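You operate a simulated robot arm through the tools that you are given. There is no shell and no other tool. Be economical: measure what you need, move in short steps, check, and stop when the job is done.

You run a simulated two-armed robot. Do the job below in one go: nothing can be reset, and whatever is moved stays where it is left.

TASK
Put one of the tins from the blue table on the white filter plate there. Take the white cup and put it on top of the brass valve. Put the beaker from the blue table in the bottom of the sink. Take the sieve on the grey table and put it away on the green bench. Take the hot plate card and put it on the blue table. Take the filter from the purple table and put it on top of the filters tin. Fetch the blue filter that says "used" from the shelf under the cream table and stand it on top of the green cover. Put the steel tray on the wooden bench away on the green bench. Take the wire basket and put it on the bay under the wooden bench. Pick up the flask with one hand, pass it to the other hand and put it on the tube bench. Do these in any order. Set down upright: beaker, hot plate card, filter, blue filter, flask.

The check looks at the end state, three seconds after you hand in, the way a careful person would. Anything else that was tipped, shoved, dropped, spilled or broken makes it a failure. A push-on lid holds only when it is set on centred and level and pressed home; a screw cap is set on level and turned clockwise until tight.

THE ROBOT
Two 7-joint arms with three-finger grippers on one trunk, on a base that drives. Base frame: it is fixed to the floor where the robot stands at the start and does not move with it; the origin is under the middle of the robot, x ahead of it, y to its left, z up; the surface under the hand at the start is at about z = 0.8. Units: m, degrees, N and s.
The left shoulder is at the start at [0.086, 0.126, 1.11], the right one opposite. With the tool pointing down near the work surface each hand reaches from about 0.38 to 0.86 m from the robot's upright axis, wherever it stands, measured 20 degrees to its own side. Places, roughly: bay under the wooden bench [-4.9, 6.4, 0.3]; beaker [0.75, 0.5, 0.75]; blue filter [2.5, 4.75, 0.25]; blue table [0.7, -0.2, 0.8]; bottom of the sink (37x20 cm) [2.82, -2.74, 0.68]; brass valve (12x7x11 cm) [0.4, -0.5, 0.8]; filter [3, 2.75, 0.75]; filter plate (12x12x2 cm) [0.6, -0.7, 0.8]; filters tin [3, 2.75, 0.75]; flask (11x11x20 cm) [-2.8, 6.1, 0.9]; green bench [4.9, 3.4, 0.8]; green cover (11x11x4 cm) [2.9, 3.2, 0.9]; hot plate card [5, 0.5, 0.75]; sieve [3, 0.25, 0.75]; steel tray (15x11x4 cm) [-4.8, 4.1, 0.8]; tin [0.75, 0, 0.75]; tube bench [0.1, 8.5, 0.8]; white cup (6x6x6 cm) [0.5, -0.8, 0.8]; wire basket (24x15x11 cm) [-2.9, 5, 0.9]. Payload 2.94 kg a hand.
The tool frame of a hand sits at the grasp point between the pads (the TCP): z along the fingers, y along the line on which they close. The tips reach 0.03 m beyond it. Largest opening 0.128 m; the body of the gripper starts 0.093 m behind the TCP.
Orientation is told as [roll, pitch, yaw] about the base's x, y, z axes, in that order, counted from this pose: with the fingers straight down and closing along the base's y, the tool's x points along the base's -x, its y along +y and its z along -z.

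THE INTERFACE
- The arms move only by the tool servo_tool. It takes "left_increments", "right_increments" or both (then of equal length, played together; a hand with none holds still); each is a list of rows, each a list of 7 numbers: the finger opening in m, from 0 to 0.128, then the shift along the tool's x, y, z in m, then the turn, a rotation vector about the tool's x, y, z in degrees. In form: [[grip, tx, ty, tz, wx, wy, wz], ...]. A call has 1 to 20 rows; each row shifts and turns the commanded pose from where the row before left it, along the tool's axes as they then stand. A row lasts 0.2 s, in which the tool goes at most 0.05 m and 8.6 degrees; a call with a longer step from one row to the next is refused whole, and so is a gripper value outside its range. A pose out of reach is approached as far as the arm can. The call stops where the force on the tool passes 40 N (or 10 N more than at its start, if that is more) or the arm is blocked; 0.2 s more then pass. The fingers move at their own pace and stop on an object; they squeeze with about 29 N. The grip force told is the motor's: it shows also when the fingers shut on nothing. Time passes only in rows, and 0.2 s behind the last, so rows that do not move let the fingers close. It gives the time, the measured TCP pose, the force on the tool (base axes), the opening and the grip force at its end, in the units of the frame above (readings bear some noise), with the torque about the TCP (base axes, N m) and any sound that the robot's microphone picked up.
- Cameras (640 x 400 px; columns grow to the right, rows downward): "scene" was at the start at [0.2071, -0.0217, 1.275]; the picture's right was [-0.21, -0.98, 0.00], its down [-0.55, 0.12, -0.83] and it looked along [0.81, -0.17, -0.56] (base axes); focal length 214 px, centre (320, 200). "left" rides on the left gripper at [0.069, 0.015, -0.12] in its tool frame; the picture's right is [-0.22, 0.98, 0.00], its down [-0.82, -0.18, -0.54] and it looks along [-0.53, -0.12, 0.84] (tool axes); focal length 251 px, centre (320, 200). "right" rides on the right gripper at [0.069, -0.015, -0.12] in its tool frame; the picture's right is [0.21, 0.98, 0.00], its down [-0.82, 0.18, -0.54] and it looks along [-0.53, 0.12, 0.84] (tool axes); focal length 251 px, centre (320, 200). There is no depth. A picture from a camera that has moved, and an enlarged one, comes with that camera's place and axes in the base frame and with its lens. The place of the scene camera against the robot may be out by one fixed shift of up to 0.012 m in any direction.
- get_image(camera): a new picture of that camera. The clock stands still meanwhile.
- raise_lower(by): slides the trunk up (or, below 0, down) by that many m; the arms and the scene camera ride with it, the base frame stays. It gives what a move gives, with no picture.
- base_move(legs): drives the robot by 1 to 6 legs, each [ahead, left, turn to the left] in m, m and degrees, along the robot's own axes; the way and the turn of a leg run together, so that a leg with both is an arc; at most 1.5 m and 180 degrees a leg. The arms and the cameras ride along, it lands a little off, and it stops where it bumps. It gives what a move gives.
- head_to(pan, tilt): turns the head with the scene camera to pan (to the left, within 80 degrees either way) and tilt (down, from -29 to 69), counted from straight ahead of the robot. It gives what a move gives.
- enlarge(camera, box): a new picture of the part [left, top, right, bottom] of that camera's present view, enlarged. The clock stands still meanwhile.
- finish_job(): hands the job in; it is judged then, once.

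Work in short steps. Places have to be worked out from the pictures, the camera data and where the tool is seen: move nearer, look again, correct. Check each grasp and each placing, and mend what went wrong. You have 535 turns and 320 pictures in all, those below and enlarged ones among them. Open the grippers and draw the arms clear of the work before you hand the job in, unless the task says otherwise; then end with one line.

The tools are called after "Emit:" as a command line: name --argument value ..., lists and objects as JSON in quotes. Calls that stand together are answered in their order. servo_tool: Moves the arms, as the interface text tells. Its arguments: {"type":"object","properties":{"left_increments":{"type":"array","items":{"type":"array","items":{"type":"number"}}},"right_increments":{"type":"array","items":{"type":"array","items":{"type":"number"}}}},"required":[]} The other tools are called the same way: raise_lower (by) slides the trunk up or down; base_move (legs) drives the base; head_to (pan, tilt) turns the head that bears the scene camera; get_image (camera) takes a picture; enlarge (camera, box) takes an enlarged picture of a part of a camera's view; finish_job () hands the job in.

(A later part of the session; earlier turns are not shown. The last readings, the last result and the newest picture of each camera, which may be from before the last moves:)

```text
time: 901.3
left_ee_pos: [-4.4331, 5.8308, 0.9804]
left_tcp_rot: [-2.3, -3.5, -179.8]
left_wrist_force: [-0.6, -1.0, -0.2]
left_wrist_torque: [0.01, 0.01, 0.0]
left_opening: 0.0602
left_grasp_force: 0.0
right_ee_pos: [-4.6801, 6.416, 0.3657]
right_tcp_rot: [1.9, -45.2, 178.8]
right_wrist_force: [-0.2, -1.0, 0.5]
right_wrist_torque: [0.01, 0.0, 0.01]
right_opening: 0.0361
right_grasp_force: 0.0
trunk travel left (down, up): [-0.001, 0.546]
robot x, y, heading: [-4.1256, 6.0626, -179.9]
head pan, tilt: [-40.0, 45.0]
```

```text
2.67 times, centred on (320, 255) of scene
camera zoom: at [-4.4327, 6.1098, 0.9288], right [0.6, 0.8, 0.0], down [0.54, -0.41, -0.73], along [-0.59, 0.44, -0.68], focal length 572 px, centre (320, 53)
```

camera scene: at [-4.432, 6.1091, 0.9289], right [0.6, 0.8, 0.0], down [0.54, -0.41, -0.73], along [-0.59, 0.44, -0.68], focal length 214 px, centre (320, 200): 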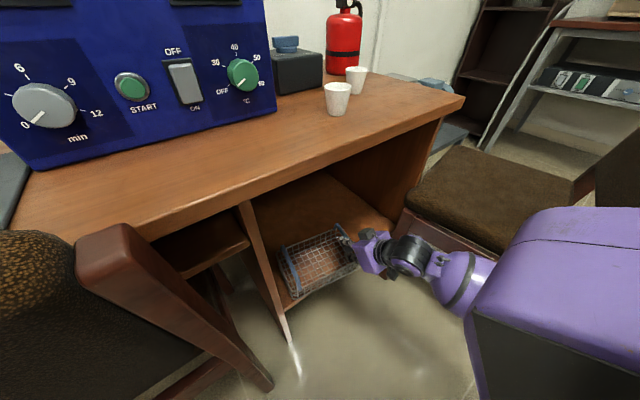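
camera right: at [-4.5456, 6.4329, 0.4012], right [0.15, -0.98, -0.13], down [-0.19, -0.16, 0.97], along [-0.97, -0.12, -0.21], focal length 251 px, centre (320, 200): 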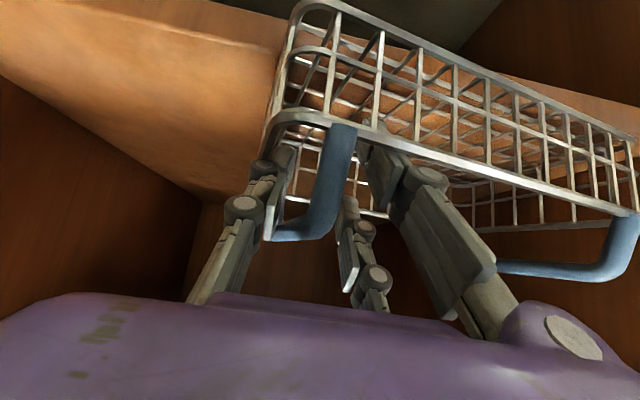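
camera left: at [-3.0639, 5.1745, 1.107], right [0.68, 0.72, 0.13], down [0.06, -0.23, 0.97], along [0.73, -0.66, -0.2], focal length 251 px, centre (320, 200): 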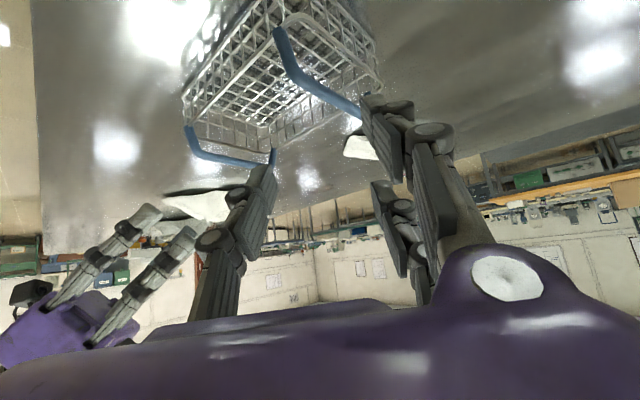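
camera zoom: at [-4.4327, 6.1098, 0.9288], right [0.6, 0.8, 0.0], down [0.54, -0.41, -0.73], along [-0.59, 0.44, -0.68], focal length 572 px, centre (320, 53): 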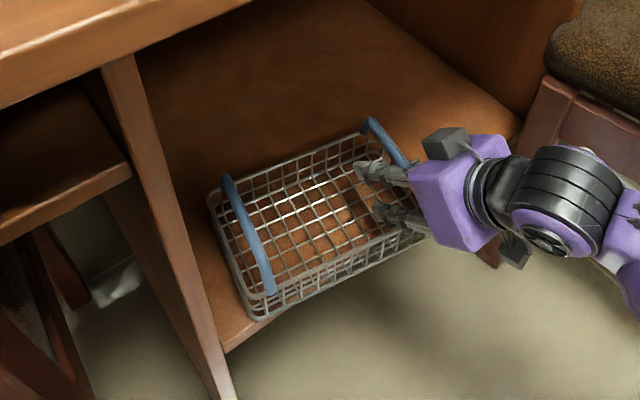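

It rests on the shelf but overhangs the front a little. I grip the bar again, lift a few mm, and push 5 cm deeper.

Emit:
servo_tool --right_increments '[[0.02, 0, 0, 0, 0, 0, 0], [0.0, 0, 0, 0, 0, 0, 0], [0.0, 0, 0, 0, 0, 0, 0], [0.0, -0.003, 0, -0.003, 0, 0, 0], [0.0, 0, 0, 0, 0, 0, 0]]'

Emit:
base_move --legs '[[0.055, 0, 0]]'

Emit:
servo_tool --right_increments '[[0, 0.003, 0, 0.003, 0, 0, 0], [0.012, 0, 0, 0, 0, 0, 0], [0.02, 0, 0, 0, 0, 0, 0], [0.03, 0, 0, 0, 0, 0, 0], [0.04, 0, 0, 0, 0, 0, 0], [0.04, 0, 0, 0, 0, 0, 0]]'

Emit:
enlarge --camera "scene" --box '[200, 180, 420, 340]'

```text
time: 902.5
left_ee_pos: [-4.4336, 5.8313, 0.9805]
left_tcp_rot: [-2.1, -3.4, -180.0]
left_wrist_force: [1.0, 0.6, -0.6]
left_wrist_torque: [0.0, -0.02, 0.04]
left_opening: 0.0599
left_grasp_force: 0.0
right_ee_pos: [-4.6793, 6.4162, 0.3719]
right_tcp_rot: [1.9, -45.1, 178.9]
right_wrist_force: [0.2, -0.7, -1.5]
right_wrist_torque: [0.08, -0.06, 0.03]
right_opening: 0.006
right_grasp_force: 27.5
trunk travel left (down, up): [-0.001, 0.546]
robot x, y, heading: [-4.126, 6.0641, -179.9]
head pan, tilt: [-40.0, 45.0]
```

```text
time: 903.4
left_ee_pos: [-4.4882, 5.8316, 0.979]
left_tcp_rot: [-2.1, -3.4, -180.0]
left_wrist_force: [0.0, 0.3, 0.5]
left_wrist_torque: [0.0, -0.02, 0.0]
left_opening: 0.0601
left_grasp_force: 0.0
right_ee_pos: [-4.7334, 6.4163, 0.3693]
right_tcp_rot: [1.9, -45.1, 178.9]
right_wrist_force: [-0.1, 0.2, -2.3]
right_wrist_torque: [0.02, -0.01, 0.02]
right_opening: 0.006
right_grasp_force: 25.5
trunk travel left (down, up): [-0.001, 0.546]
robot x, y, heading: [-4.1809, 6.0621, -180.1]
head pan, tilt: [-40.0, 45.0]
```

```text
time: 904.8
left_ee_pos: [-4.4881, 5.8313, 0.9796]
left_tcp_rot: [-2.3, -3.5, -180.0]
left_wrist_force: [0.2, 0.5, 0.1]
left_wrist_torque: [-0.01, 0.02, -0.03]
left_opening: 0.0601
left_grasp_force: 0.1
right_ee_pos: [-4.7343, 6.4149, 0.3657]
right_tcp_rot: [1.9, -45.2, 178.7]
right_wrist_force: [-0.7, -1.0, 2.4]
right_wrist_torque: [-0.01, -0.06, 0.02]
right_opening: 0.0392
right_grasp_force: 0.1
trunk travel left (down, up): [-0.001, 0.546]
robot x, y, heading: [-4.1777, 6.066, -180.0]
head pan, tilt: [-40.0, 45.0]
```

```text
2.50 times, centred on (310, 260) of scene
camera zoom: at [-4.4876, 6.1099, 0.9289], right [0.6, 0.8, 0.0], down [0.54, -0.41, -0.74], along [-0.59, 0.44, -0.68], focal length 536 px, centre (345, 50)
```

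zoom: 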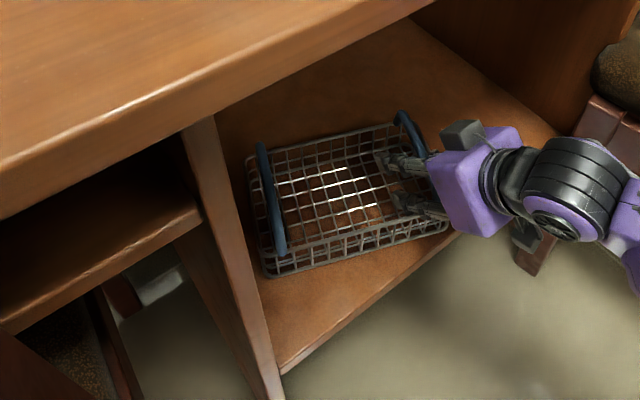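

The basket sits fully on the bay shelf. I raise the hand out of it first, then back out along the way I came.

Emit:
servo_tool --right_increments '[[0.05, -0.015, 0, -0.015, 0, 0, 0], [0.05, -0.02, 0, -0.02, 0, 0, 0], [0.05, -0.025, 0, -0.025, 0, 0, 0], [0.05, 0, 0, 0, 0, 0, 0]]'

Emit:
base_move --legs '[[-0.175, 0.03, 0], [-0.09, 0.07, 0]]'

Emit:
get_image --camera "scene"

```text
time: 905.8
left_ee_pos: [-4.4882, 5.8308, 0.9809]
left_tcp_rot: [-2.3, -3.4, -179.9]
left_wrist_force: [0.5, 0.6, -0.2]
left_wrist_torque: [0.0, -0.02, -0.02]
left_opening: 0.0602
left_grasp_force: 0.0
right_ee_pos: [-4.7331, 6.417, 0.4494]
right_tcp_rot: [1.9, -45.1, 178.8]
right_wrist_force: [-0.5, 0.2, 0.2]
right_wrist_torque: [0.0, -0.01, 0.02]
right_opening: 0.0502
right_grasp_force: 0.1
trunk travel left (down, up): [-0.001, 0.546]
robot x, y, heading: [-4.1808, 6.0587, -180.1]
head pan, tilt: [-40.0, 45.0]
```

```text
time: 908.2
left_ee_pos: [-4.2246, 5.7318, 0.9803]
left_tcp_rot: [-2.1, -3.5, -180.0]
left_wrist_force: [-0.1, 0.1, 0.1]
left_wrist_torque: [0.03, 0.02, 0.03]
left_opening: 0.0601
left_grasp_force: 0.0
right_ee_pos: [-4.4697, 6.3167, 0.4501]
right_tcp_rot: [2.0, -45.1, 178.8]
right_wrist_force: [-0.3, -0.1, 0.4]
right_wrist_torque: [0.03, 0.02, -0.02]
right_opening: 0.05
right_grasp_force: 0.1
trunk travel left (down, up): [-0.001, 0.546]
robot x, y, heading: [-3.9194, 5.9664, 180.1]
head pan, tilt: [-40.0, 45.0]
```

```text
35 pictures are left
camera scene: at [-4.2243, 6.0095, 0.9292], right [0.59, 0.8, 0.0], down [0.54, -0.4, -0.74], along [-0.59, 0.44, -0.68], focal length 214 px, centre (320, 200)
```

scene: 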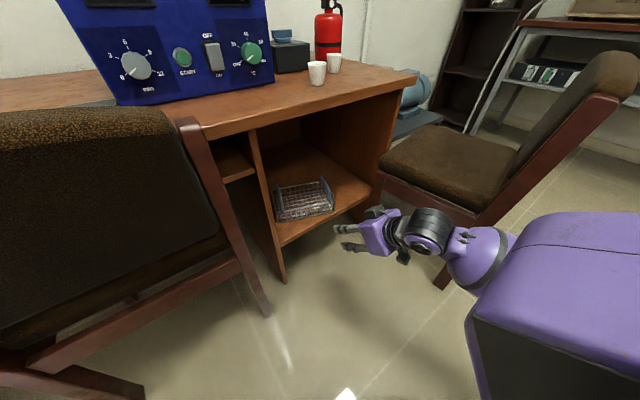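

The basket is in the bay and the chairs are untouched. I raise the trunk in steps, watching the hand pose.

Emit:
raise_lower --by 0.1

Emit:
raise_lower --by 0.2

Emit:
raise_lower --by 0.15

```text
time: 909.5
left_ee_pos: [-4.2251, 5.7314, 1.0806]
left_tcp_rot: [-2.3, -3.4, -179.9]
left_wrist_force: [0.1, -1.1, 0.3]
left_wrist_torque: [-0.04, -0.04, 0.03]
left_opening: 0.0594
left_grasp_force: 0.1
right_ee_pos: [-4.47, 6.3175, 0.5495]
right_tcp_rot: [1.9, -45.1, 178.7]
right_wrist_force: [-0.8, 0.0, -1.5]
right_wrist_torque: [0.01, -0.01, 0.01]
right_opening: 0.0499
right_grasp_force: 0.0
trunk travel left (down, up): [-0.101, 0.446]
robot x, y, heading: [-3.9188, 5.9651, 179.8]
head pan, tilt: [-40.0, 45.0]
```

```text
time: 911.7
left_ee_pos: [-4.2247, 5.7312, 1.2803]
left_tcp_rot: [-2.1, -3.4, -179.9]
left_wrist_force: [-0.4, 0.1, 0.7]
left_wrist_torque: [0.02, 0.0, -0.03]
left_opening: 0.0603
left_grasp_force: 0.1
right_ee_pos: [-4.4704, 6.317, 0.7502]
right_tcp_rot: [1.9, -45.1, 178.9]
right_wrist_force: [-0.3, -0.5, 0.6]
right_wrist_torque: [-0.02, 0.0, 0.03]
right_opening: 0.0502
right_grasp_force: 0.1
trunk travel left (down, up): [-0.301, 0.246]
robot x, y, heading: [-3.9171, 5.9664, 180.1]
head pan, tilt: [-40.0, 45.0]
```

```text
time: 913.5
left_ee_pos: [-4.2251, 5.7314, 1.429]
left_tcp_rot: [-2.3, -3.4, -179.9]
left_wrist_force: [-0.8, -0.6, 0.3]
left_wrist_torque: [-0.01, -0.03, 0.01]
left_opening: 0.06
left_grasp_force: 0.0
right_ee_pos: [-4.4692, 6.3174, 0.9]
right_tcp_rot: [1.8, -45.1, 178.7]
right_wrist_force: [-0.2, 0.7, 0.3]
right_wrist_torque: [-0.03, 0.02, 0.03]
right_opening: 0.0501
right_grasp_force: 0.0
trunk travel left (down, up): [-0.451, 0.096]
robot x, y, heading: [-3.9175, 5.964, 180.3]
head pan, tilt: [-40.0, 45.0]
```

Now the tray. I straighten the right hand, back off and drive south to y≈4.45.

Emit:
servo_tool --right_increments '[[0.128, 0, 0, 0, 0, 7.5, 0], [0.128, 0, 0, 0, 0, 7.5, 0], [0.128, 0, 0, 0, 0, 7.5, 0], [0.128, 0, 0, 0, 0, 7.5, 0], [0.128, 0, 0, 0, 0, 7.5, 0], [0.128, 0, 0, 0, 0, 7.5, 0], [0.128, 0.02, 0, -0.04, 0, 0, 0], [0.128, 0.02, 0, -0.04, 0, 0, 0], [0.128, 0.02, 0, -0.04, 0, 0, 0]]'

Emit:
base_move --legs '[[-0.2, 0.1, 0], [0, 1.4, 0]]'

Emit:
head_to --pan 15 --tilt 40

Emit:
get_image --camera "scene"

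```text
time: 915.5
left_ee_pos: [-4.2234, 5.7314, 1.4317]
left_tcp_rot: [-2.2, -3.5, -179.8]
left_wrist_force: [-0.9, -0.3, 0.3]
left_wrist_torque: [0.0, 0.04, -0.02]
left_opening: 0.0601
left_grasp_force: 0.0
right_ee_pos: [-4.4066, 6.3184, 1.0216]
right_tcp_rot: [1.3, -0.1, -179.9]
right_wrist_force: [0.7, -0.3, 0.1]
right_wrist_torque: [0.02, 0.02, -0.01]
right_opening: 0.1282
right_grasp_force: 0.0
trunk travel left (down, up): [-0.451, 0.096]
robot x, y, heading: [-3.9146, 5.9615, 179.5]
head pan, tilt: [-40.0, 45.0]
```

```text
time: 929.2
left_ee_pos: [-4.0297, 4.2314, 1.4302]
left_tcp_rot: [-2.2, -3.4, 179.7]
left_wrist_force: [-0.1, -0.1, -1.0]
left_wrist_torque: [-0.01, 0.02, 0.01]
left_opening: 0.0601
left_grasp_force: 0.1
right_ee_pos: [-4.2104, 4.8209, 1.0214]
right_tcp_rot: [1.3, -0.1, 179.8]
right_wrist_force: [1.0, 0.6, -0.2]
right_wrist_torque: [0.0, -0.01, 0.03]
right_opening: 0.128
right_grasp_force: 0.0
trunk travel left (down, up): [-0.451, 0.096]
robot x, y, heading: [-3.7207, 4.4593, 179.8]
head pan, tilt: [-40.0, 45.0]
```

```text
time: 930.5
left_ee_pos: [-4.0292, 4.2325, 1.4305]
left_tcp_rot: [-2.2, -3.4, 179.8]
left_wrist_force: [0.9, 0.1, 0.2]
left_wrist_torque: [0.0, 0.02, -0.01]
left_opening: 0.0599
left_grasp_force: 0.0
right_ee_pos: [-4.2112, 4.8205, 1.021]
right_tcp_rot: [1.3, -0.2, 179.7]
right_wrist_force: [0.1, 0.1, 1.1]
right_wrist_torque: [-0.05, -0.01, 0.0]
right_opening: 0.1279
right_grasp_force: 0.1
trunk travel left (down, up): [-0.451, 0.096]
robot x, y, heading: [-3.7206, 4.4638, 179.9]
head pan, tilt: [15.0, 40.0]
```

```text
34 pictures are left
camera scene: at [-3.9024, 4.4379, 1.3984], right [-0.25, 0.97, 0.0], down [0.62, 0.16, -0.77], along [-0.74, -0.19, -0.64], focal length 214 px, centre (320, 200)
```

scene: 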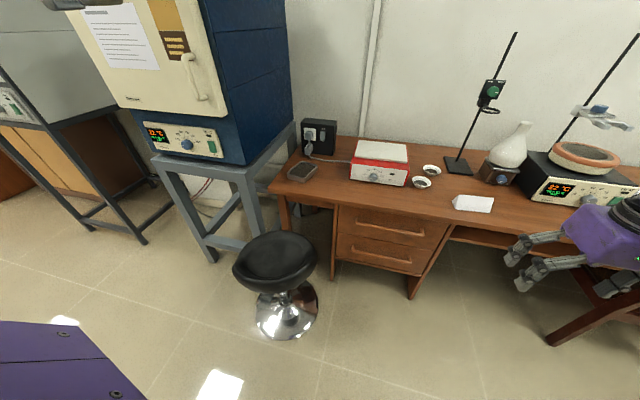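

The steel tray is at the desk's left end, about (-4.83,4.10), with a stool in front. I enlarge it.

Emit:
enlarge --camera "scene" --box '[255, 110, 415, 230]'

```text
3.33 times, centred on (335, 170) of scene
camera zoom: at [-3.9024, 4.4379, 1.3984], right [-0.25, 0.97, 0.0], down [0.62, 0.16, -0.77], along [-0.74, -0.19, -0.64], focal length 715 px, centre (270, 300)
```

zoom: 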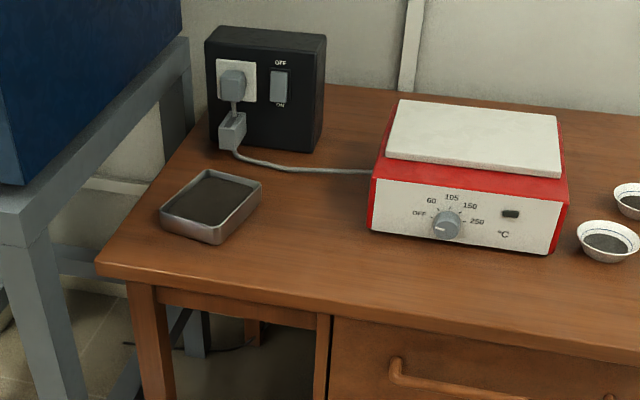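

The tray (rotated ~14°, long side toward the wall) is centred at (-4.818,4.108). I position the base clear of the stool, lower the trunk, and bring the left hand over it.

Emit:
base_move --legs '[[0.4, -0.1, 0], [0, 0, 13]]'

Emit:
raise_lower --by -0.14

Emit:
servo_tool --left_increments '[[0.128, -0.04, 0.005, 0.02, 2.2, 3.4, 0], [0.128, -0.04, 0.005, 0.02, 0, 0, 0], [0.128, -0.04, 0.005, 0.02, 0, 0, 0], [0.128, -0.04, 0.005, 0.02, 0, 0, 0], [0.128, -0.04, 0.005, 0.02, 0, 0, 0], [0.128, -0.04, 0.005, 0.02, 0, 0, 0], [0.128, -0.04, 0.005, 0.02, 0, 0, 0], [0.128, -0.04, 0.005, 0.02, 0, 0, 0], [0.128, -0.04, 0.005, 0.02, 0, 0, 0], [0.128, -0.04, 0.005, 0.02, 0, 0, 0], [0.128, -0.03, 0.003, 0.02, 0, 0, 0], [0.128, 0, 0, 0, 0, 0, 8.5], [0.128, 0, 0, 0, 0, 0, 8.5], [0.128, 0, 0, 0, 0, 0, 8.5], [0.128, 0, 0, 0, 0, 0, 0]]'

Emit:
get_image --camera "left"

```text
time: 933.8
left_ee_pos: [-4.3703, 4.2714, 1.4297]
left_tcp_rot: [-2.1, -3.4, -167.4]
left_wrist_force: [0.3, -0.8, -1.1]
left_wrist_torque: [0.02, -0.03, -0.01]
left_opening: 0.0597
left_grasp_force: 0.0
right_ee_pos: [-4.6777, 4.8053, 1.0209]
right_tcp_rot: [1.3, -0.3, -167.4]
right_wrist_force: [-0.6, -0.3, 0.3]
right_wrist_torque: [-0.04, 0.01, -0.02]
right_opening: 0.1279
right_grasp_force: 0.1
trunk travel left (down, up): [-0.451, 0.096]
robot x, y, heading: [-4.1183, 4.567, -167.6]
head pan, tilt: [15.0, 40.0]
```

```text
time: 935.5
left_ee_pos: [-4.371, 4.2712, 1.291]
left_tcp_rot: [-2.1, -3.4, -167.4]
left_wrist_force: [-0.2, 0.7, -0.2]
left_wrist_torque: [-0.01, 0.01, 0.03]
left_opening: 0.0602
left_grasp_force: 0.1
right_ee_pos: [-4.6783, 4.8044, 0.8805]
right_tcp_rot: [1.3, -0.2, -167.4]
right_wrist_force: [-0.6, 0.3, -0.4]
right_wrist_torque: [-0.03, 0.05, -0.01]
right_opening: 0.1278
right_grasp_force: 0.0
trunk travel left (down, up): [-0.311, 0.236]
robot x, y, heading: [-4.1184, 4.5615, -167.3]
head pan, tilt: [15.0, 40.0]
```

```text
time: 938.7
left_ee_pos: [-4.7129, 4.1594, 1.1098]
left_tcp_rot: [-3.9, -1.9, 166.9]
left_wrist_force: [0.2, 1.1, -0.2]
left_wrist_torque: [-0.04, -0.04, -0.01]
left_opening: 0.1277
left_grasp_force: 0.1
left hand out of reach, approached as far as the arm can: row 9, 10, 11
right_ee_pos: [-4.6776, 4.8043, 0.8819]
right_tcp_rot: [1.3, -0.3, -167.4]
right_wrist_force: [0.0, -0.3, -0.4]
right_wrist_torque: [0.0, 0.0, 0.02]
right_opening: 0.1282
right_grasp_force: 0.0
trunk travel left (down, up): [-0.311, 0.236]
robot x, y, heading: [-4.1224, 4.5635, -167.5]
head pan, tilt: [15.0, 40.0]
```

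```text
32 pictures are left
camera left: at [-4.6459, 4.1195, 1.225], right [-0.43, -0.9, -0.06], down [-0.75, 0.32, 0.58], along [-0.5, 0.29, -0.81], focal length 251 px, centre (320, 200)
```

left: 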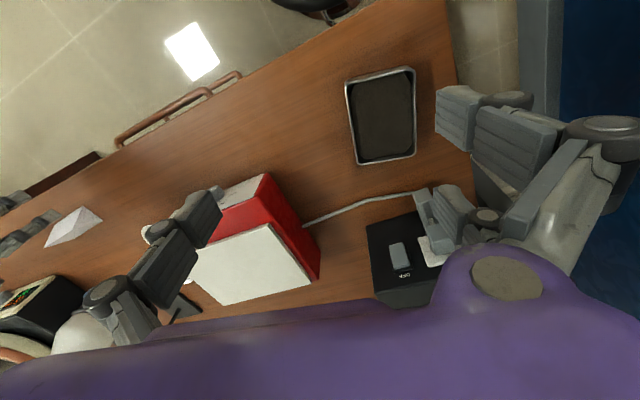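

The tray is at (-4.806,4.105), aligned with the hand. I raise the right hand for safety, lower the left to z≈0.91, then move over the tray.

Emit:
servo_tool --left_increments '[[0.128, 0, 0, 0.04, 3.4, -2.75, 0], [0.128, 0, 0, 0.04, 0, 0, 0], [0.128, 0, 0, 0.04, 0, 0, 0], [0.128, 0, 0, 0.04, 0, 0, 0], [0.128, 0, 0, 0.04, 0, 0, 0], [0.128, -0.026, 0.0247, 0, 0, 0, 0], [0.128, -0.026, 0.0247, 0, 0, 0, 0], [0.128, -0.026, 0.0247, 0, 0, 0, 0], [0.128, 0, 0, 0, 0, 0, 0]]' --right_increments '[[0.128, 0, 0, -0.04, 0, 0, 0], [0.128, 0, 0, -0.04, 0, 0, 0], [0.128, 0, 0, -0.04, 0, 0, 0], [0.128, 0, 0, -0.04, 0, 0, 0], [0.128, 0, 0, 0, 0, 0, 0], [0.128, 0, 0, 0, 0, 0, 0], [0.128, 0, 0, 0, 0, 0, 0], [0.128, 0, 0, 0, 0, 0, 0], [0.128, 0, 0, 0, 0, 0, 0]]'

Emit:
get_image --camera "left"

```text
time: 940.7
left_ee_pos: [-4.7405, 4.1717, 0.9108]
left_tcp_rot: [-7.3, -4.7, 167.2]
left_wrist_force: [0.6, 0.8, 0.7]
left_wrist_torque: [0.01, 0.02, 0.01]
left_opening: 0.1283
left_grasp_force: 0.1
left hand out of reach, approached as far as the arm can: row 6, 7, 8
right_ee_pos: [-4.678, 4.8091, 1.0406]
right_tcp_rot: [1.4, -0.2, -167.4]
right_wrist_force: [0.4, 0.7, -0.8]
right_wrist_torque: [0.01, 0.01, -0.02]
right_opening: 0.1281
right_grasp_force: 0.0
trunk travel left (down, up): [-0.311, 0.236]
robot x, y, heading: [-4.1187, 4.5674, -167.4]
head pan, tilt: [15.0, 40.0]
```

```text
31 pictures are left
camera left: at [-4.6712, 4.1261, 1.0206], right [-0.43, -0.9, -0.11], down [-0.73, 0.28, 0.62], along [-0.53, 0.35, -0.77], focal length 251 px, centre (320, 200)
```

left: 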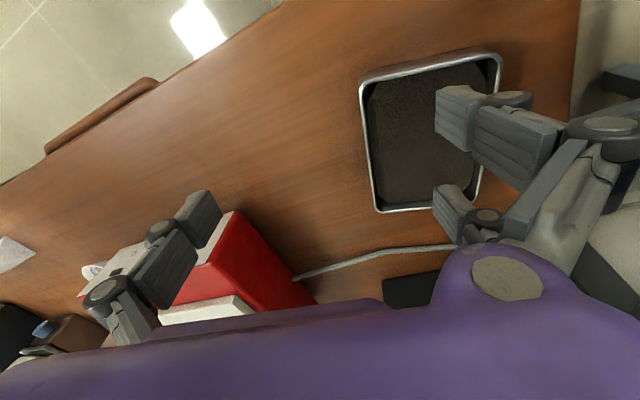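

I corrected the tilt the wrong way and the arm is at its reach limit. I move the base closer (keeping clear of the stool), turn 10°, and fix the hand's tilt.

Emit:
base_move --legs '[[0.114, -0.09, 0], [0, 0, 10.5]]'

Emit:
servo_tool --left_increments '[[0.128, 0, 0, 0, -3.65, 2.35, 5.2], [0.128, 0, 0, 0, -3.65, 2.35, 5.2], [0.128, 0, 0, 0, 0, 0, 0]]'

Emit:
get_image --camera "left"

```text
time: 942.9
left_ee_pos: [-4.7903, 4.1303, 0.9099]
left_tcp_rot: [-7.2, -4.6, 177.6]
left_wrist_force: [-0.4, -0.4, -0.4]
left_wrist_torque: [0.0, 0.0, -0.04]
left_opening: 0.1282
left_grasp_force: 0.1
right_ee_pos: [-4.8428, 4.7671, 1.04]
right_tcp_rot: [1.3, -0.3, -156.9]
right_wrist_force: [0.2, -0.1, 0.3]
right_wrist_torque: [0.01, -0.01, 0.01]
right_opening: 0.1281
right_grasp_force: 0.1
trunk travel left (down, up): [-0.311, 0.236]
robot x, y, heading: [-4.2535, 4.6291, -156.9]
head pan, tilt: [15.0, 40.0]
```

```text
time: 943.7
left_ee_pos: [-4.7782, 4.1229, 0.9095]
left_tcp_rot: [-1.4, -1.7, 169.6]
left_wrist_force: [-0.2, 0.4, 0.0]
left_wrist_torque: [-0.03, 0.01, 0.0]
left_opening: 0.1279
left_grasp_force: 0.2
left hand out of reach, approached as far as the arm can: row 1, 2
right_ee_pos: [-4.8432, 4.7676, 1.0422]
right_tcp_rot: [1.4, -0.2, -156.9]
right_wrist_force: [-0.1, -0.1, -0.3]
right_wrist_torque: [0.03, 0.0, 0.02]
right_opening: 0.1281
right_grasp_force: 0.0
trunk travel left (down, up): [-0.311, 0.236]
robot x, y, heading: [-4.2548, 4.6284, -157.1]
head pan, tilt: [15.0, 40.0]
```

```text
30 pictures are left
camera left: at [-4.71, 4.0914, 1.0272], right [-0.39, -0.92, -0.02], down [-0.76, 0.31, 0.57], along [-0.52, 0.23, -0.82], focal length 251 px, centre (320, 200)
```

left: 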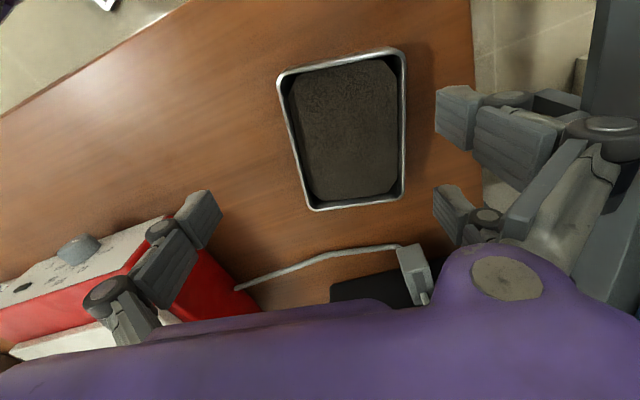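

The tray centre is 2–3 cm off. I lower the trunk 5 cm and shift the hand with the arm.

Emit:
raise_lower --by -0.045

Emit:
servo_tool --left_increments '[[0.128, -0.0063, 0.0128, 0, 0, 0, 0], [0.128, -0.0063, 0.0128, 0, 0, 0, 0], [0.128, 0, 0, 0, 0, 0, 0]]'

Emit:
get_image --camera "left"

```text
time: 944.5
left_ee_pos: [-4.7782, 4.1231, 0.8671]
left_tcp_rot: [-1.4, -2.0, 169.6]
left_wrist_force: [0.2, -0.2, -0.1]
left_wrist_torque: [-0.03, 0.0, 0.0]
left_opening: 0.1283
left_grasp_force: 0.0
right_ee_pos: [-4.8418, 4.7675, 0.9969]
right_tcp_rot: [1.3, -0.2, -156.9]
right_wrist_force: [0.0, 0.6, 0.4]
right_wrist_torque: [-0.01, -0.01, -0.03]
right_opening: 0.1283
right_grasp_force: 0.0
trunk travel left (down, up): [-0.266, 0.281]
robot x, y, heading: [-4.2506, 4.6269, -157.1]
head pan, tilt: [15.0, 40.0]
```

```text
time: 945.4
left_ee_pos: [-4.7905, 4.1056, 0.8665]
left_tcp_rot: [-1.3, -1.8, 169.6]
left_wrist_force: [-0.6, -0.6, 0.7]
left_wrist_torque: [-0.01, 0.01, 0.01]
left_opening: 0.1281
left_grasp_force: 0.0
left hand out of reach, approached as far as the arm can: row 2
right_ee_pos: [-4.8436, 4.7666, 0.9945]
right_tcp_rot: [1.3, -0.2, -156.8]
right_wrist_force: [0.2, -0.4, -0.8]
right_wrist_torque: [0.01, 0.0, 0.0]
right_opening: 0.1281
right_grasp_force: 0.1
trunk travel left (down, up): [-0.266, 0.281]
robot x, y, heading: [-4.2456, 4.6258, -157.2]
head pan, tilt: [15.0, 40.0]
```

```text
29 pictures are left
camera left: at [-4.7221, 4.0749, 0.9821], right [-0.39, -0.92, -0.02], down [-0.76, 0.31, 0.57], along [-0.52, 0.23, -0.82], focal length 251 px, centre (320, 200)
```

left: 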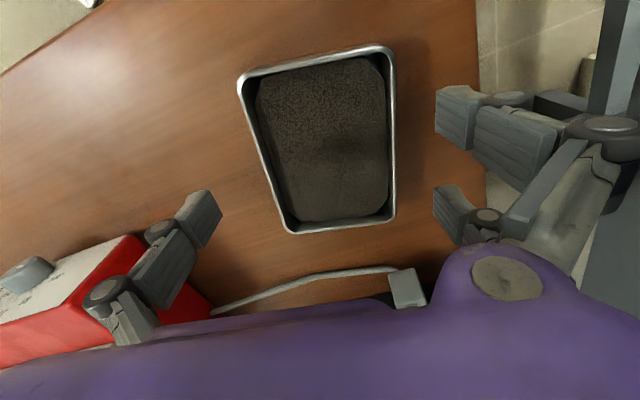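

Centred. I lower the fingers around the tray with the trunk, feeling for the desk.

Emit:
raise_lower --by -0.05

Emit:
raise_lower --by -0.008

Emit:
raise_lower --by -0.006

Emit:
raise_lower --by -0.006

```text
time: 946.3
left_ee_pos: [-4.7902, 4.1051, 0.8164]
left_tcp_rot: [-1.5, -1.8, 169.6]
left_wrist_force: [1.1, 0.2, 0.7]
left_wrist_torque: [-0.03, 0.0, 0.0]
left_opening: 0.1282
left_grasp_force: 0.0
right_ee_pos: [-4.8431, 4.7679, 0.9475]
right_tcp_rot: [1.3, -0.2, -156.9]
right_wrist_force: [-0.6, -0.6, -0.5]
right_wrist_torque: [0.01, -0.01, 0.01]
right_opening: 0.128
right_grasp_force: 0.1
trunk travel left (down, up): [-0.216, 0.331]
robot x, y, heading: [-4.2519, 4.6301, -157.1]
head pan, tilt: [15.0, 40.0]
```

```text
time: 946.8
left_ee_pos: [-4.791, 4.1049, 0.8087]
left_tcp_rot: [-1.4, -1.7, 169.7]
left_wrist_force: [0.6, 0.2, 0.8]
left_wrist_torque: [0.0, 0.01, -0.01]
left_opening: 0.1282
left_grasp_force: 0.0
right_ee_pos: [-4.8434, 4.7679, 0.9375]
right_tcp_rot: [1.4, -0.2, -156.8]
right_wrist_force: [-0.3, 0.6, -0.6]
right_wrist_torque: [0.03, 0.03, -0.02]
right_opening: 0.128
right_grasp_force: 0.0
trunk travel left (down, up): [-0.208, 0.339]
robot x, y, heading: [-4.253, 4.6289, -157.2]
head pan, tilt: [15.0, 40.0]
```

```text
time: 947.4
left_ee_pos: [-4.791, 4.1045, 0.8021]
left_tcp_rot: [-1.3, -1.8, 169.6]
left_wrist_force: [-0.2, -1.3, 0.2]
left_wrist_torque: [-0.01, 0.0, 0.0]
left_opening: 0.1276
left_grasp_force: 0.0
right_ee_pos: [-4.8432, 4.7664, 0.9326]
right_tcp_rot: [1.3, -0.2, -156.8]
right_wrist_force: [-1.1, 0.1, 0.7]
right_wrist_torque: [0.03, -0.03, -0.02]
right_opening: 0.1279
right_grasp_force: 0.1
trunk travel left (down, up): [-0.202, 0.345]
robot x, y, heading: [-4.2515, 4.63, -157.2]
head pan, tilt: [15.0, 40.0]
```

```text
time: 947.9
left_ee_pos: [-4.7907, 4.1055, 0.797]
left_tcp_rot: [-1.5, -1.8, 169.6]
left_wrist_force: [0.9, 0.5, 0.3]
left_wrist_torque: [0.0, 0.01, -0.02]
left_opening: 0.1282
left_grasp_force: 0.0
right_ee_pos: [-4.8427, 4.7681, 0.9258]
right_tcp_rot: [1.3, -0.2, -156.9]
right_wrist_force: [0.4, -0.3, 0.6]
right_wrist_torque: [-0.02, -0.01, 0.02]
right_opening: 0.1281
right_grasp_force: 0.0
trunk travel left (down, up): [-0.196, 0.351]
robot x, y, heading: [-4.2535, 4.6284, -157.1]
head pan, tilt: [15.0, 40.0]
```

I close on the tray slowly.

Emit:
servo_tool --left_increments '[[0.12, 0, 0, 0, 0, 0, 0], [0.114, 0, 0, 0, 0, 0, 0], [0.108, 0, 0, 0, 0, 0, 0], [0.102, 0, 0, 0, 0, 0, 0], [0.09, 0, 0, 0, 0, 0, 0], [0.0, 0, 0, 0, 0, 0, 0], [0.0, 0, 0, 0, 0, 0, 0]]'

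Emit:
raise_lower --by 0.03

Emit:
get_image --camera "left"

```text
time: 949.5
left_ee_pos: [-4.7906, 4.1053, 0.796]
left_tcp_rot: [-1.4, -1.8, 169.6]
left_wrist_force: [0.4, -1.6, 5.1]
left_wrist_torque: [-0.29, -0.18, -0.23]
left_opening: 0.11
left_grasp_force: 29.2
right_ee_pos: [-4.8433, 4.7684, 0.9265]
right_tcp_rot: [1.4, -0.3, -156.9]
right_wrist_force: [-0.9, -0.4, 1.2]
right_wrist_torque: [0.01, 0.0, -0.01]
right_opening: 0.1282
right_grasp_force: 0.1
trunk travel left (down, up): [-0.196, 0.351]
robot x, y, heading: [-4.2521, 4.6279, -157.3]
head pan, tilt: [15.0, 40.0]
```

```text
time: 950.3
left_ee_pos: [-4.7912, 4.1047, 0.8246]
left_tcp_rot: [-1.4, -1.6, 169.7]
left_wrist_force: [-0.2, -0.2, -5.0]
left_wrist_torque: [-0.01, -0.12, -0.02]
left_opening: 0.11
left_grasp_force: 29.6
right_ee_pos: [-4.8451, 4.7674, 0.9548]
right_tcp_rot: [1.3, -0.1, -156.9]
right_wrist_force: [0.2, -0.2, 0.0]
right_wrist_torque: [0.03, -0.03, 0.02]
right_opening: 0.128
right_grasp_force: 0.1
trunk travel left (down, up): [-0.226, 0.321]
robot x, y, heading: [-4.2517, 4.6279, -157.0]
head pan, tilt: [15.0, 40.0]
```

```text
28 pictures are left
camera left: at [-4.7228, 4.0739, 0.9411], right [-0.39, -0.92, -0.02], down [-0.76, 0.31, 0.57], along [-0.52, 0.23, -0.82], focal length 251 px, centre (320, 200)
```

left: 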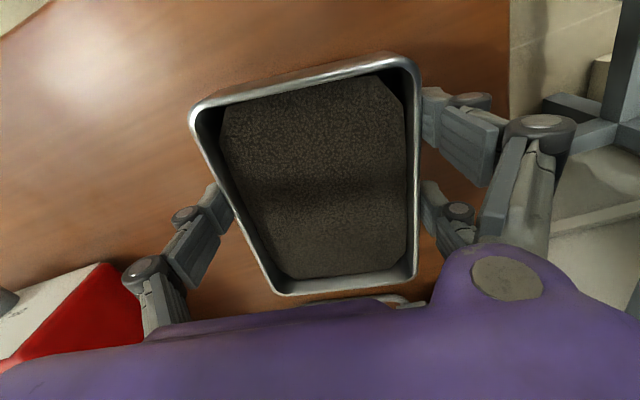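

The tray is held (5 N). I raise 4 cm more, back away from the desk, then lift and retract with the arm.

Emit:
raise_lower --by 0.04

Emit:
base_move --legs '[[-0.35, -0.1, 0]]'

Emit:
servo_tool --left_increments '[[0, 0.02, 0, -0.02, 0, 0, 0], [0, 0.03, 0, -0.03, 0, 0, 0], [0, 0.03, 0, -0.03, 0, 0, 0], [0, 0.03, 0, -0.03, 0, 0, 0], [0, 0.03, 0, -0.03, 0, 0, 0], [0, 0.02, 0, -0.03, 0, 0, 0], [0, 0, 0, 0, 0, 0, 0]]'

```text
time: 951.1
left_ee_pos: [-4.7908, 4.1033, 0.8636]
left_tcp_rot: [-1.5, -1.7, 169.7]
left_wrist_force: [-1.1, 0.1, -3.8]
left_wrist_torque: [-0.02, -0.08, -0.03]
left_opening: 0.1099
left_grasp_force: 28.9
right_ee_pos: [-4.8441, 4.7679, 0.9952]
right_tcp_rot: [1.3, -0.2, -156.9]
right_wrist_force: [-1.0, 1.4, -0.5]
right_wrist_torque: [0.01, -0.01, 0.02]
right_opening: 0.128
right_grasp_force: 0.0
trunk travel left (down, up): [-0.266, 0.281]
robot x, y, heading: [-4.2499, 4.6317, -157.1]
head pan, tilt: [15.0, 40.0]
```

```text
time: 953.4
left_ee_pos: [-4.5165, 4.3332, 0.8662]
left_tcp_rot: [-1.4, -1.8, 169.5]
left_wrist_force: [-0.2, -0.8, -3.2]
left_wrist_torque: [-0.01, -0.08, 0.01]
left_opening: 0.11
left_grasp_force: 29.0
right_ee_pos: [-4.5683, 4.995, 0.9964]
right_tcp_rot: [1.4, -0.2, -157.2]
right_wrist_force: [0.3, 0.3, 0.6]
right_wrist_torque: [-0.04, 0.01, 0.03]
right_opening: 0.1279
right_grasp_force: 0.0
trunk travel left (down, up): [-0.266, 0.281]
robot x, y, heading: [-3.9758, 4.8512, -157.3]
head pan, tilt: [15.0, 40.0]
```

```text
time: 955.0
left_ee_pos: [-4.3559, 4.2977, 1.0309]
left_tcp_rot: [-1.4, -1.7, 169.4]
left_wrist_force: [0.1, 0.9, -4.8]
left_wrist_torque: [-0.02, -0.09, -0.04]
left_opening: 0.1097
left_grasp_force: 29.3
right_ee_pos: [-4.5676, 4.9932, 0.9947]
right_tcp_rot: [1.3, -0.1, -157.1]
right_wrist_force: [-0.5, 0.9, 0.0]
right_wrist_torque: [0.03, -0.03, -0.01]
right_opening: 0.1279
right_grasp_force: 0.1
trunk travel left (down, up): [-0.266, 0.281]
robot x, y, heading: [-3.973, 4.8507, -157.2]
head pan, tilt: [15.0, 40.0]
```

I raise the trunk a bit for a safer carrying height, checking that the tray stays level.

Emit:
raise_lower --by 0.06

Emit:
base_move --legs '[[0, 0, -23], [-0.3, 0, 0], [0, -1.3, 0], [0, -1.2, 0]]'

```text
time: 956.0
left_ee_pos: [-4.3553, 4.2968, 1.0909]
left_tcp_rot: [-1.4, -1.7, 169.4]
left_wrist_force: [0.1, 0.7, -3.4]
left_wrist_torque: [-0.02, -0.05, -0.01]
left_opening: 0.1098
left_grasp_force: 28.9
right_ee_pos: [-4.5667, 4.9947, 1.0549]
right_tcp_rot: [1.3, -0.1, -157.2]
right_wrist_force: [-0.3, -0.6, -0.8]
right_wrist_torque: [-0.02, -0.05, -0.04]
right_opening: 0.1279
right_grasp_force: 0.1
trunk travel left (down, up): [-0.326, 0.221]
robot x, y, heading: [-3.9716, 4.853, -157.2]
head pan, tilt: [15.0, 40.0]
```

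```text
time: 980.8
left_ee_pos: [-4.2293, 6.9843, 1.0908]
left_tcp_rot: [-1.5, -1.8, 146.4]
left_wrist_force: [-0.3, 0.6, -3.6]
left_wrist_torque: [-0.04, -0.05, -0.01]
left_opening: 0.1095
left_grasp_force: 29.1
right_ee_pos: [-4.151, 7.7083, 1.0561]
right_tcp_rot: [1.3, -0.2, 179.7]
right_wrist_force: [0.0, -0.2, 0.6]
right_wrist_torque: [-0.02, -0.01, 0.03]
right_opening: 0.1283
right_grasp_force: 0.1
trunk travel left (down, up): [-0.326, 0.221]
robot x, y, heading: [-3.6575, 7.3449, 179.6]
head pan, tilt: [15.0, 40.0]
```

I tuck the right hand inward and up before passing the cart, then drive east (backwards) and down to the gap.

Emit:
servo_tool --right_increments '[[0.128, 0.02, 0.03, -0.03, 0, 0, 0], [0.128, 0.02, 0.03, -0.03, 0, 0, 0], [0.128, 0.02, 0.03, -0.03, 0, 0, 0], [0.128, 0.01, 0.03, -0.03, 0, 0, 0], [0.128, 0, 0.02, -0.03, 0, 0, 0]]'

Emit:
base_move --legs '[[-1.45, 0.02, 0], [-1.0, 0.45, 0], [-0.8, 1.2, 0], [0, 1.4, 0], [-0.25, 0.2, 0]]'

Emit:
get_image --camera "scene"

```text
time: 982.0
left_ee_pos: [-4.2295, 6.9832, 1.0899]
left_tcp_rot: [-1.4, -1.7, 146.3]
left_wrist_force: [0.8, 0.3, -4.3]
left_wrist_torque: [-0.04, -0.06, 0.03]
left_opening: 0.1097
left_grasp_force: 29.2
right_ee_pos: [-4.0816, 7.5706, 1.2077]
right_tcp_rot: [1.3, 0.0, 179.7]
right_wrist_force: [-0.3, -0.4, 0.2]
right_wrist_torque: [0.02, -0.04, 0.01]
right_opening: 0.1279
right_grasp_force: 0.0
trunk travel left (down, up): [-0.326, 0.221]
robot x, y, heading: [-3.6613, 7.3487, 179.5]
head pan, tilt: [15.0, 40.0]
```

```text
time: 1018.9
left_ee_pos: [-0.773, 3.6792, 1.0905]
left_tcp_rot: [-1.3, -1.7, 145.7]
left_wrist_force: [1.2, 0.4, -3.3]
left_wrist_torque: [-0.04, -0.08, 0.0]
left_opening: 0.1097
left_grasp_force: 29.0
right_ee_pos: [-0.6206, 4.2648, 1.2078]
right_tcp_rot: [1.4, -0.1, 179.3]
right_wrist_force: [-0.1, 0.3, 0.4]
right_wrist_torque: [0.0, 0.03, -0.01]
right_opening: 0.1281
right_grasp_force: 0.0
trunk travel left (down, up): [-0.326, 0.221]
robot x, y, heading: [-0.2024, 4.0403, 179.1]
head pan, tilt: [15.0, 40.0]
```

```text
27 pictures are left
camera scene: at [-0.4235, 4.0137, 1.2673], right [-0.24, 0.97, 0.0], down [0.62, 0.16, -0.77], along [-0.74, -0.19, -0.64], focal length 214 px, centre (320, 200)
```

scene: 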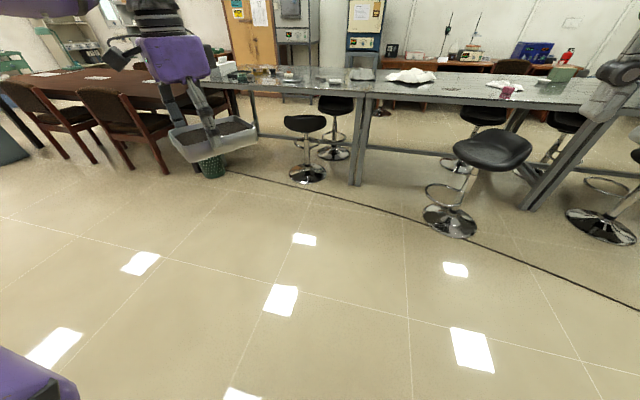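

All fine. I continue east through the gap, south, east and north to the green bench.

Emit:
base_move --legs '[[0, -0.1, 0], [-1.4, 0, 0], [-0.72, 0, 0], [0, 1.25, 0], [0, 1.2, 0]]'

Emit:
base_move --legs '[[-1.0, 0, 0], [-0.95, 0, 0], [0, -0.8, 0], [0, -0.75, 0]]'

```text
time: 1051.8
left_ee_pos: [1.2737, 1.3015, 1.09]
left_tcp_rot: [-1.4, -1.7, 145.0]
left_wrist_force: [-0.3, 0.2, -3.9]
left_wrist_torque: [0.0, -0.02, 0.0]
left_opening: 0.1098
left_grasp_force: 28.8
right_ee_pos: [1.4346, 1.8848, 1.2072]
right_tcp_rot: [1.3, -0.1, 178.4]
right_wrist_force: [0.5, 0.1, -0.3]
right_wrist_torque: [0.02, 0.03, 0.0]
right_opening: 0.128
right_grasp_force: 0.0
trunk travel left (down, up): [-0.326, 0.221]
robot x, y, heading: [1.8517, 1.6474, 178.2]
head pan, tilt: [15.0, 40.0]
```

```text
time: 1075.0
left_ee_pos: [3.2508, 2.7928, 1.091]
left_tcp_rot: [-1.4, -1.8, 144.9]
left_wrist_force: [-0.7, -1.1, -2.7]
left_wrist_torque: [-0.04, -0.07, -0.02]
left_opening: 0.1094
left_grasp_force: 28.6
right_ee_pos: [3.4111, 3.376, 1.2083]
right_tcp_rot: [1.4, -0.1, 178.3]
right_wrist_force: [-0.3, -0.2, -0.1]
right_wrist_torque: [-0.03, 0.03, 0.01]
right_opening: 0.1281
right_grasp_force: 0.0
trunk travel left (down, up): [-0.326, 0.221]
robot x, y, heading: [3.8246, 3.1427, 178.4]
head pan, tilt: [15.0, 40.0]
```

I turn to face the green bench at its right (south) part.

Emit:
base_move --legs '[[0, 0, -90], [0, 0, -88.5], [0, -0.6, 0]]'

Emit:
head_to --pan 10 --tilt 35

Emit:
get_image --camera "scene"

```text
time: 1088.3
left_ee_pos: [4.3915, 2.9051, 1.0905]
left_tcp_rot: [-1.4, -1.7, -33.9]
left_wrist_force: [-0.6, -0.6, -2.8]
left_wrist_torque: [0.03, 0.05, -0.01]
left_opening: 0.1098
left_grasp_force: 29.3
right_ee_pos: [4.2409, 2.3184, 1.2077]
right_tcp_rot: [1.2, -0.1, -0.5]
right_wrist_force: [-0.1, 0.6, 0.4]
right_wrist_torque: [0.0, 0.02, -0.01]
right_opening: 0.1279
right_grasp_force: 0.1
trunk travel left (down, up): [-0.326, 0.221]
robot x, y, heading: [3.82, 2.5455, -0.6]
head pan, tilt: [15.0, 40.0]
```

```text
time: 1089.0
left_ee_pos: [4.3917, 2.9049, 1.0909]
left_tcp_rot: [-1.4, -1.8, -33.9]
left_wrist_force: [-0.5, -0.8, -4.0]
left_wrist_torque: [0.02, 0.04, 0.01]
left_opening: 0.1095
left_grasp_force: 29.1
right_ee_pos: [4.241, 2.3176, 1.2087]
right_tcp_rot: [1.3, -0.1, -0.5]
right_wrist_force: [-0.1, 0.1, 0.1]
right_wrist_torque: [0.01, 0.0, 0.0]
right_opening: 0.1281
right_grasp_force: 0.0
trunk travel left (down, up): [-0.326, 0.221]
robot x, y, heading: [3.822, 2.5451, -0.6]
head pan, tilt: [10.0, 35.0]
```

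```text
26 pictures are left
camera scene: at [4.0294, 2.5552, 1.2748], right [0.16, -0.99, 0.0], down [-0.57, -0.09, -0.82], along [0.81, 0.13, -0.57], focal length 214 px, centre (320, 200)
```

scene: 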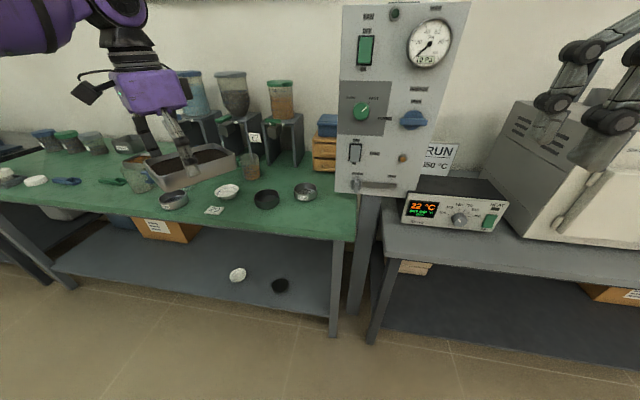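

The free spot is the front-right corner, about (4.605,2.67). I approach it and turn the tray so its long side runs along the bench.

Emit:
base_move --legs '[[0.12, -0.06, 0]]'

Emit:
servo_tool --left_increments '[[0, 0, 0, 0, 0, 0, 8], [0, 0, 0, 0, 0, 0, 8], [0, 0, 0, 0, 0, 0, 8], [0, 0, 0, 0, 0, 0, 8], [0, 0, 0, 0, 0, 0, 8], [0, 0, 0, 0, 0, 0, 8], [0, 0, 0, 0, 0, 0, 8], [0, 0, 0, 0, 0, 0, 0]]'

```text
time: 1090.3
left_ee_pos: [4.5092, 2.8434, 1.0912]
left_tcp_rot: [-1.3, -1.7, -33.8]
left_wrist_force: [0.3, 0.1, -3.9]
left_wrist_torque: [0.03, 0.05, 0.02]
left_opening: 0.1096
left_grasp_force: 28.7
right_ee_pos: [4.3596, 2.2577, 1.2083]
right_tcp_rot: [1.4, -0.3, -0.4]
right_wrist_force: [-0.1, 0.7, -0.2]
right_wrist_torque: [0.01, 0.02, 0.01]
right_opening: 0.1281
right_grasp_force: 0.1
trunk travel left (down, up): [-0.326, 0.221]
robot x, y, heading: [3.9393, 2.482, -0.4]
head pan, tilt: [10.0, 35.0]
```

```text
time: 1092.1
left_ee_pos: [4.5097, 2.8441, 1.0907]
left_tcp_rot: [0.7, -2.1, -90.1]
left_wrist_force: [-0.1, -0.5, -3.4]
left_wrist_torque: [0.07, -0.02, 0.02]
left_opening: 0.1098
left_grasp_force: 29.2
right_ee_pos: [4.3608, 2.2569, 1.2077]
right_tcp_rot: [1.3, -0.2, -0.5]
right_wrist_force: [0.7, 1.3, 0.0]
right_wrist_torque: [0.03, -0.03, 0.02]
right_opening: 0.128
right_grasp_force: 0.1
trunk travel left (down, up): [-0.326, 0.221]
robot x, y, heading: [3.9434, 2.4831, -0.5]
head pan, tilt: [10.0, 35.0]
```

I move the tray over the spot and look.

Emit:
servo_tool --left_increments '[[0, -0.0328, 0.019, 0, 0, 0, 0], [0, -0.0328, 0.019, 0, 0, 0, 0], [0, -0.0328, 0.019, 0, 0, 0, 0], [0, -0.0328, 0.019, 0, 0, 0, 0], [0, -0.0328, 0.019, 0, 0, 0, 0], [0, 0, 0, 0.03, 0, 0, 0], [0, 0, 0, 0.03, 0, 0, 0], [0, 0, 0, 0, 0, 0, 0]]'

Emit:
get_image --camera "scene"

```text
time: 1093.9
left_ee_pos: [4.5896, 2.7034, 1.0367]
left_tcp_rot: [0.7, -2.1, -89.9]
left_wrist_force: [0.3, 0.7, -2.5]
left_wrist_torque: [0.05, 0.0, 0.0]
left_opening: 0.1097
left_grasp_force: 28.7
left hand out of reach, approached as far as the arm can: row 5
right_ee_pos: [4.3585, 2.2584, 1.2093]
right_tcp_rot: [1.3, -0.2, -0.4]
right_wrist_force: [0.7, -0.2, 0.1]
right_wrist_torque: [0.06, -0.02, 0.02]
right_opening: 0.1283
right_grasp_force: 0.2
trunk travel left (down, up): [-0.326, 0.221]
robot x, y, heading: [3.943, 2.4874, -0.7]
head pan, tilt: [10.0, 35.0]
```

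```text
25 pictures are left
camera scene: at [4.1471, 2.4944, 1.275], right [0.16, -0.99, 0.0], down [-0.57, -0.09, -0.82], along [0.81, 0.13, -0.57], focal length 214 px, centre (320, 200)
```

scene: 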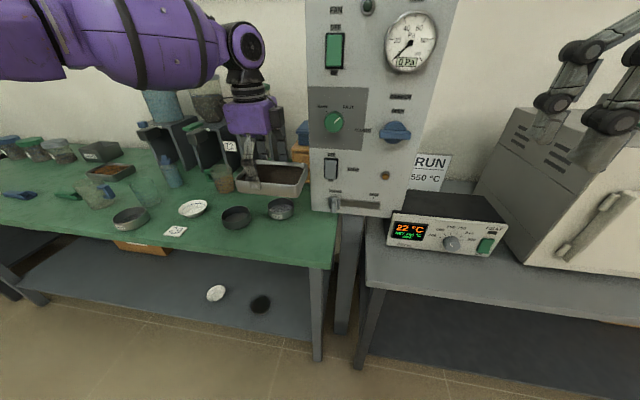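

The spot fits. I lower with the trunk.

Emit:
raise_lower --by -0.15

Emit:
raise_lower --by -0.045

Emit:
get_image --camera "left"

```text
time: 1095.6
left_ee_pos: [4.5891, 2.7032, 0.8869]
left_tcp_rot: [0.7, -2.1, -89.9]
left_wrist_force: [-0.1, 0.8, -4.0]
left_wrist_torque: [0.07, 0.0, 0.0]
left_opening: 0.1095
left_grasp_force: 29.1
right_ee_pos: [4.3599, 2.2574, 1.0583]
right_tcp_rot: [1.3, -0.3, -0.3]
right_wrist_force: [0.3, -0.2, -0.1]
right_wrist_torque: [-0.02, -0.03, -0.02]
right_opening: 0.1279
right_grasp_force: 0.2
trunk travel left (down, up): [-0.176, 0.371]
robot x, y, heading: [3.9376, 2.4853, -0.7]
head pan, tilt: [10.0, 35.0]
```

```text
time: 1096.5
left_ee_pos: [4.5895, 2.7034, 0.8431]
left_tcp_rot: [0.8, -2.2, -89.9]
left_wrist_force: [0.4, -0.7, -2.9]
left_wrist_torque: [0.05, -0.01, -0.01]
left_opening: 0.1097
left_grasp_force: 29.1
right_ee_pos: [4.3586, 2.2577, 1.0137]
right_tcp_rot: [1.3, -0.2, -0.5]
right_wrist_force: [-0.6, -0.2, -0.6]
right_wrist_torque: [0.02, -0.02, 0.02]
right_opening: 0.1279
right_grasp_force: 0.1
trunk travel left (down, up): [-0.131, 0.416]
robot x, y, heading: [3.9378, 2.4869, -0.6]
head pan, tilt: [10.0, 35.0]
```

```text
24 pictures are left
camera left: at [4.6036, 2.7766, 0.9589], right [0.98, -0.21, 0.02], down [-0.19, -0.8, 0.57], along [-0.1, -0.56, -0.82], focal length 251 px, centre (320, 200)
```

left: 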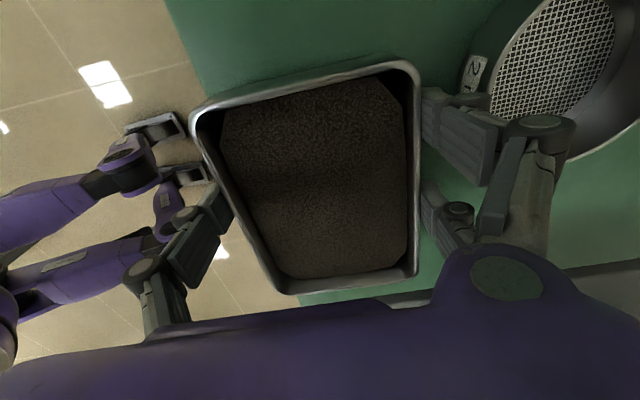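

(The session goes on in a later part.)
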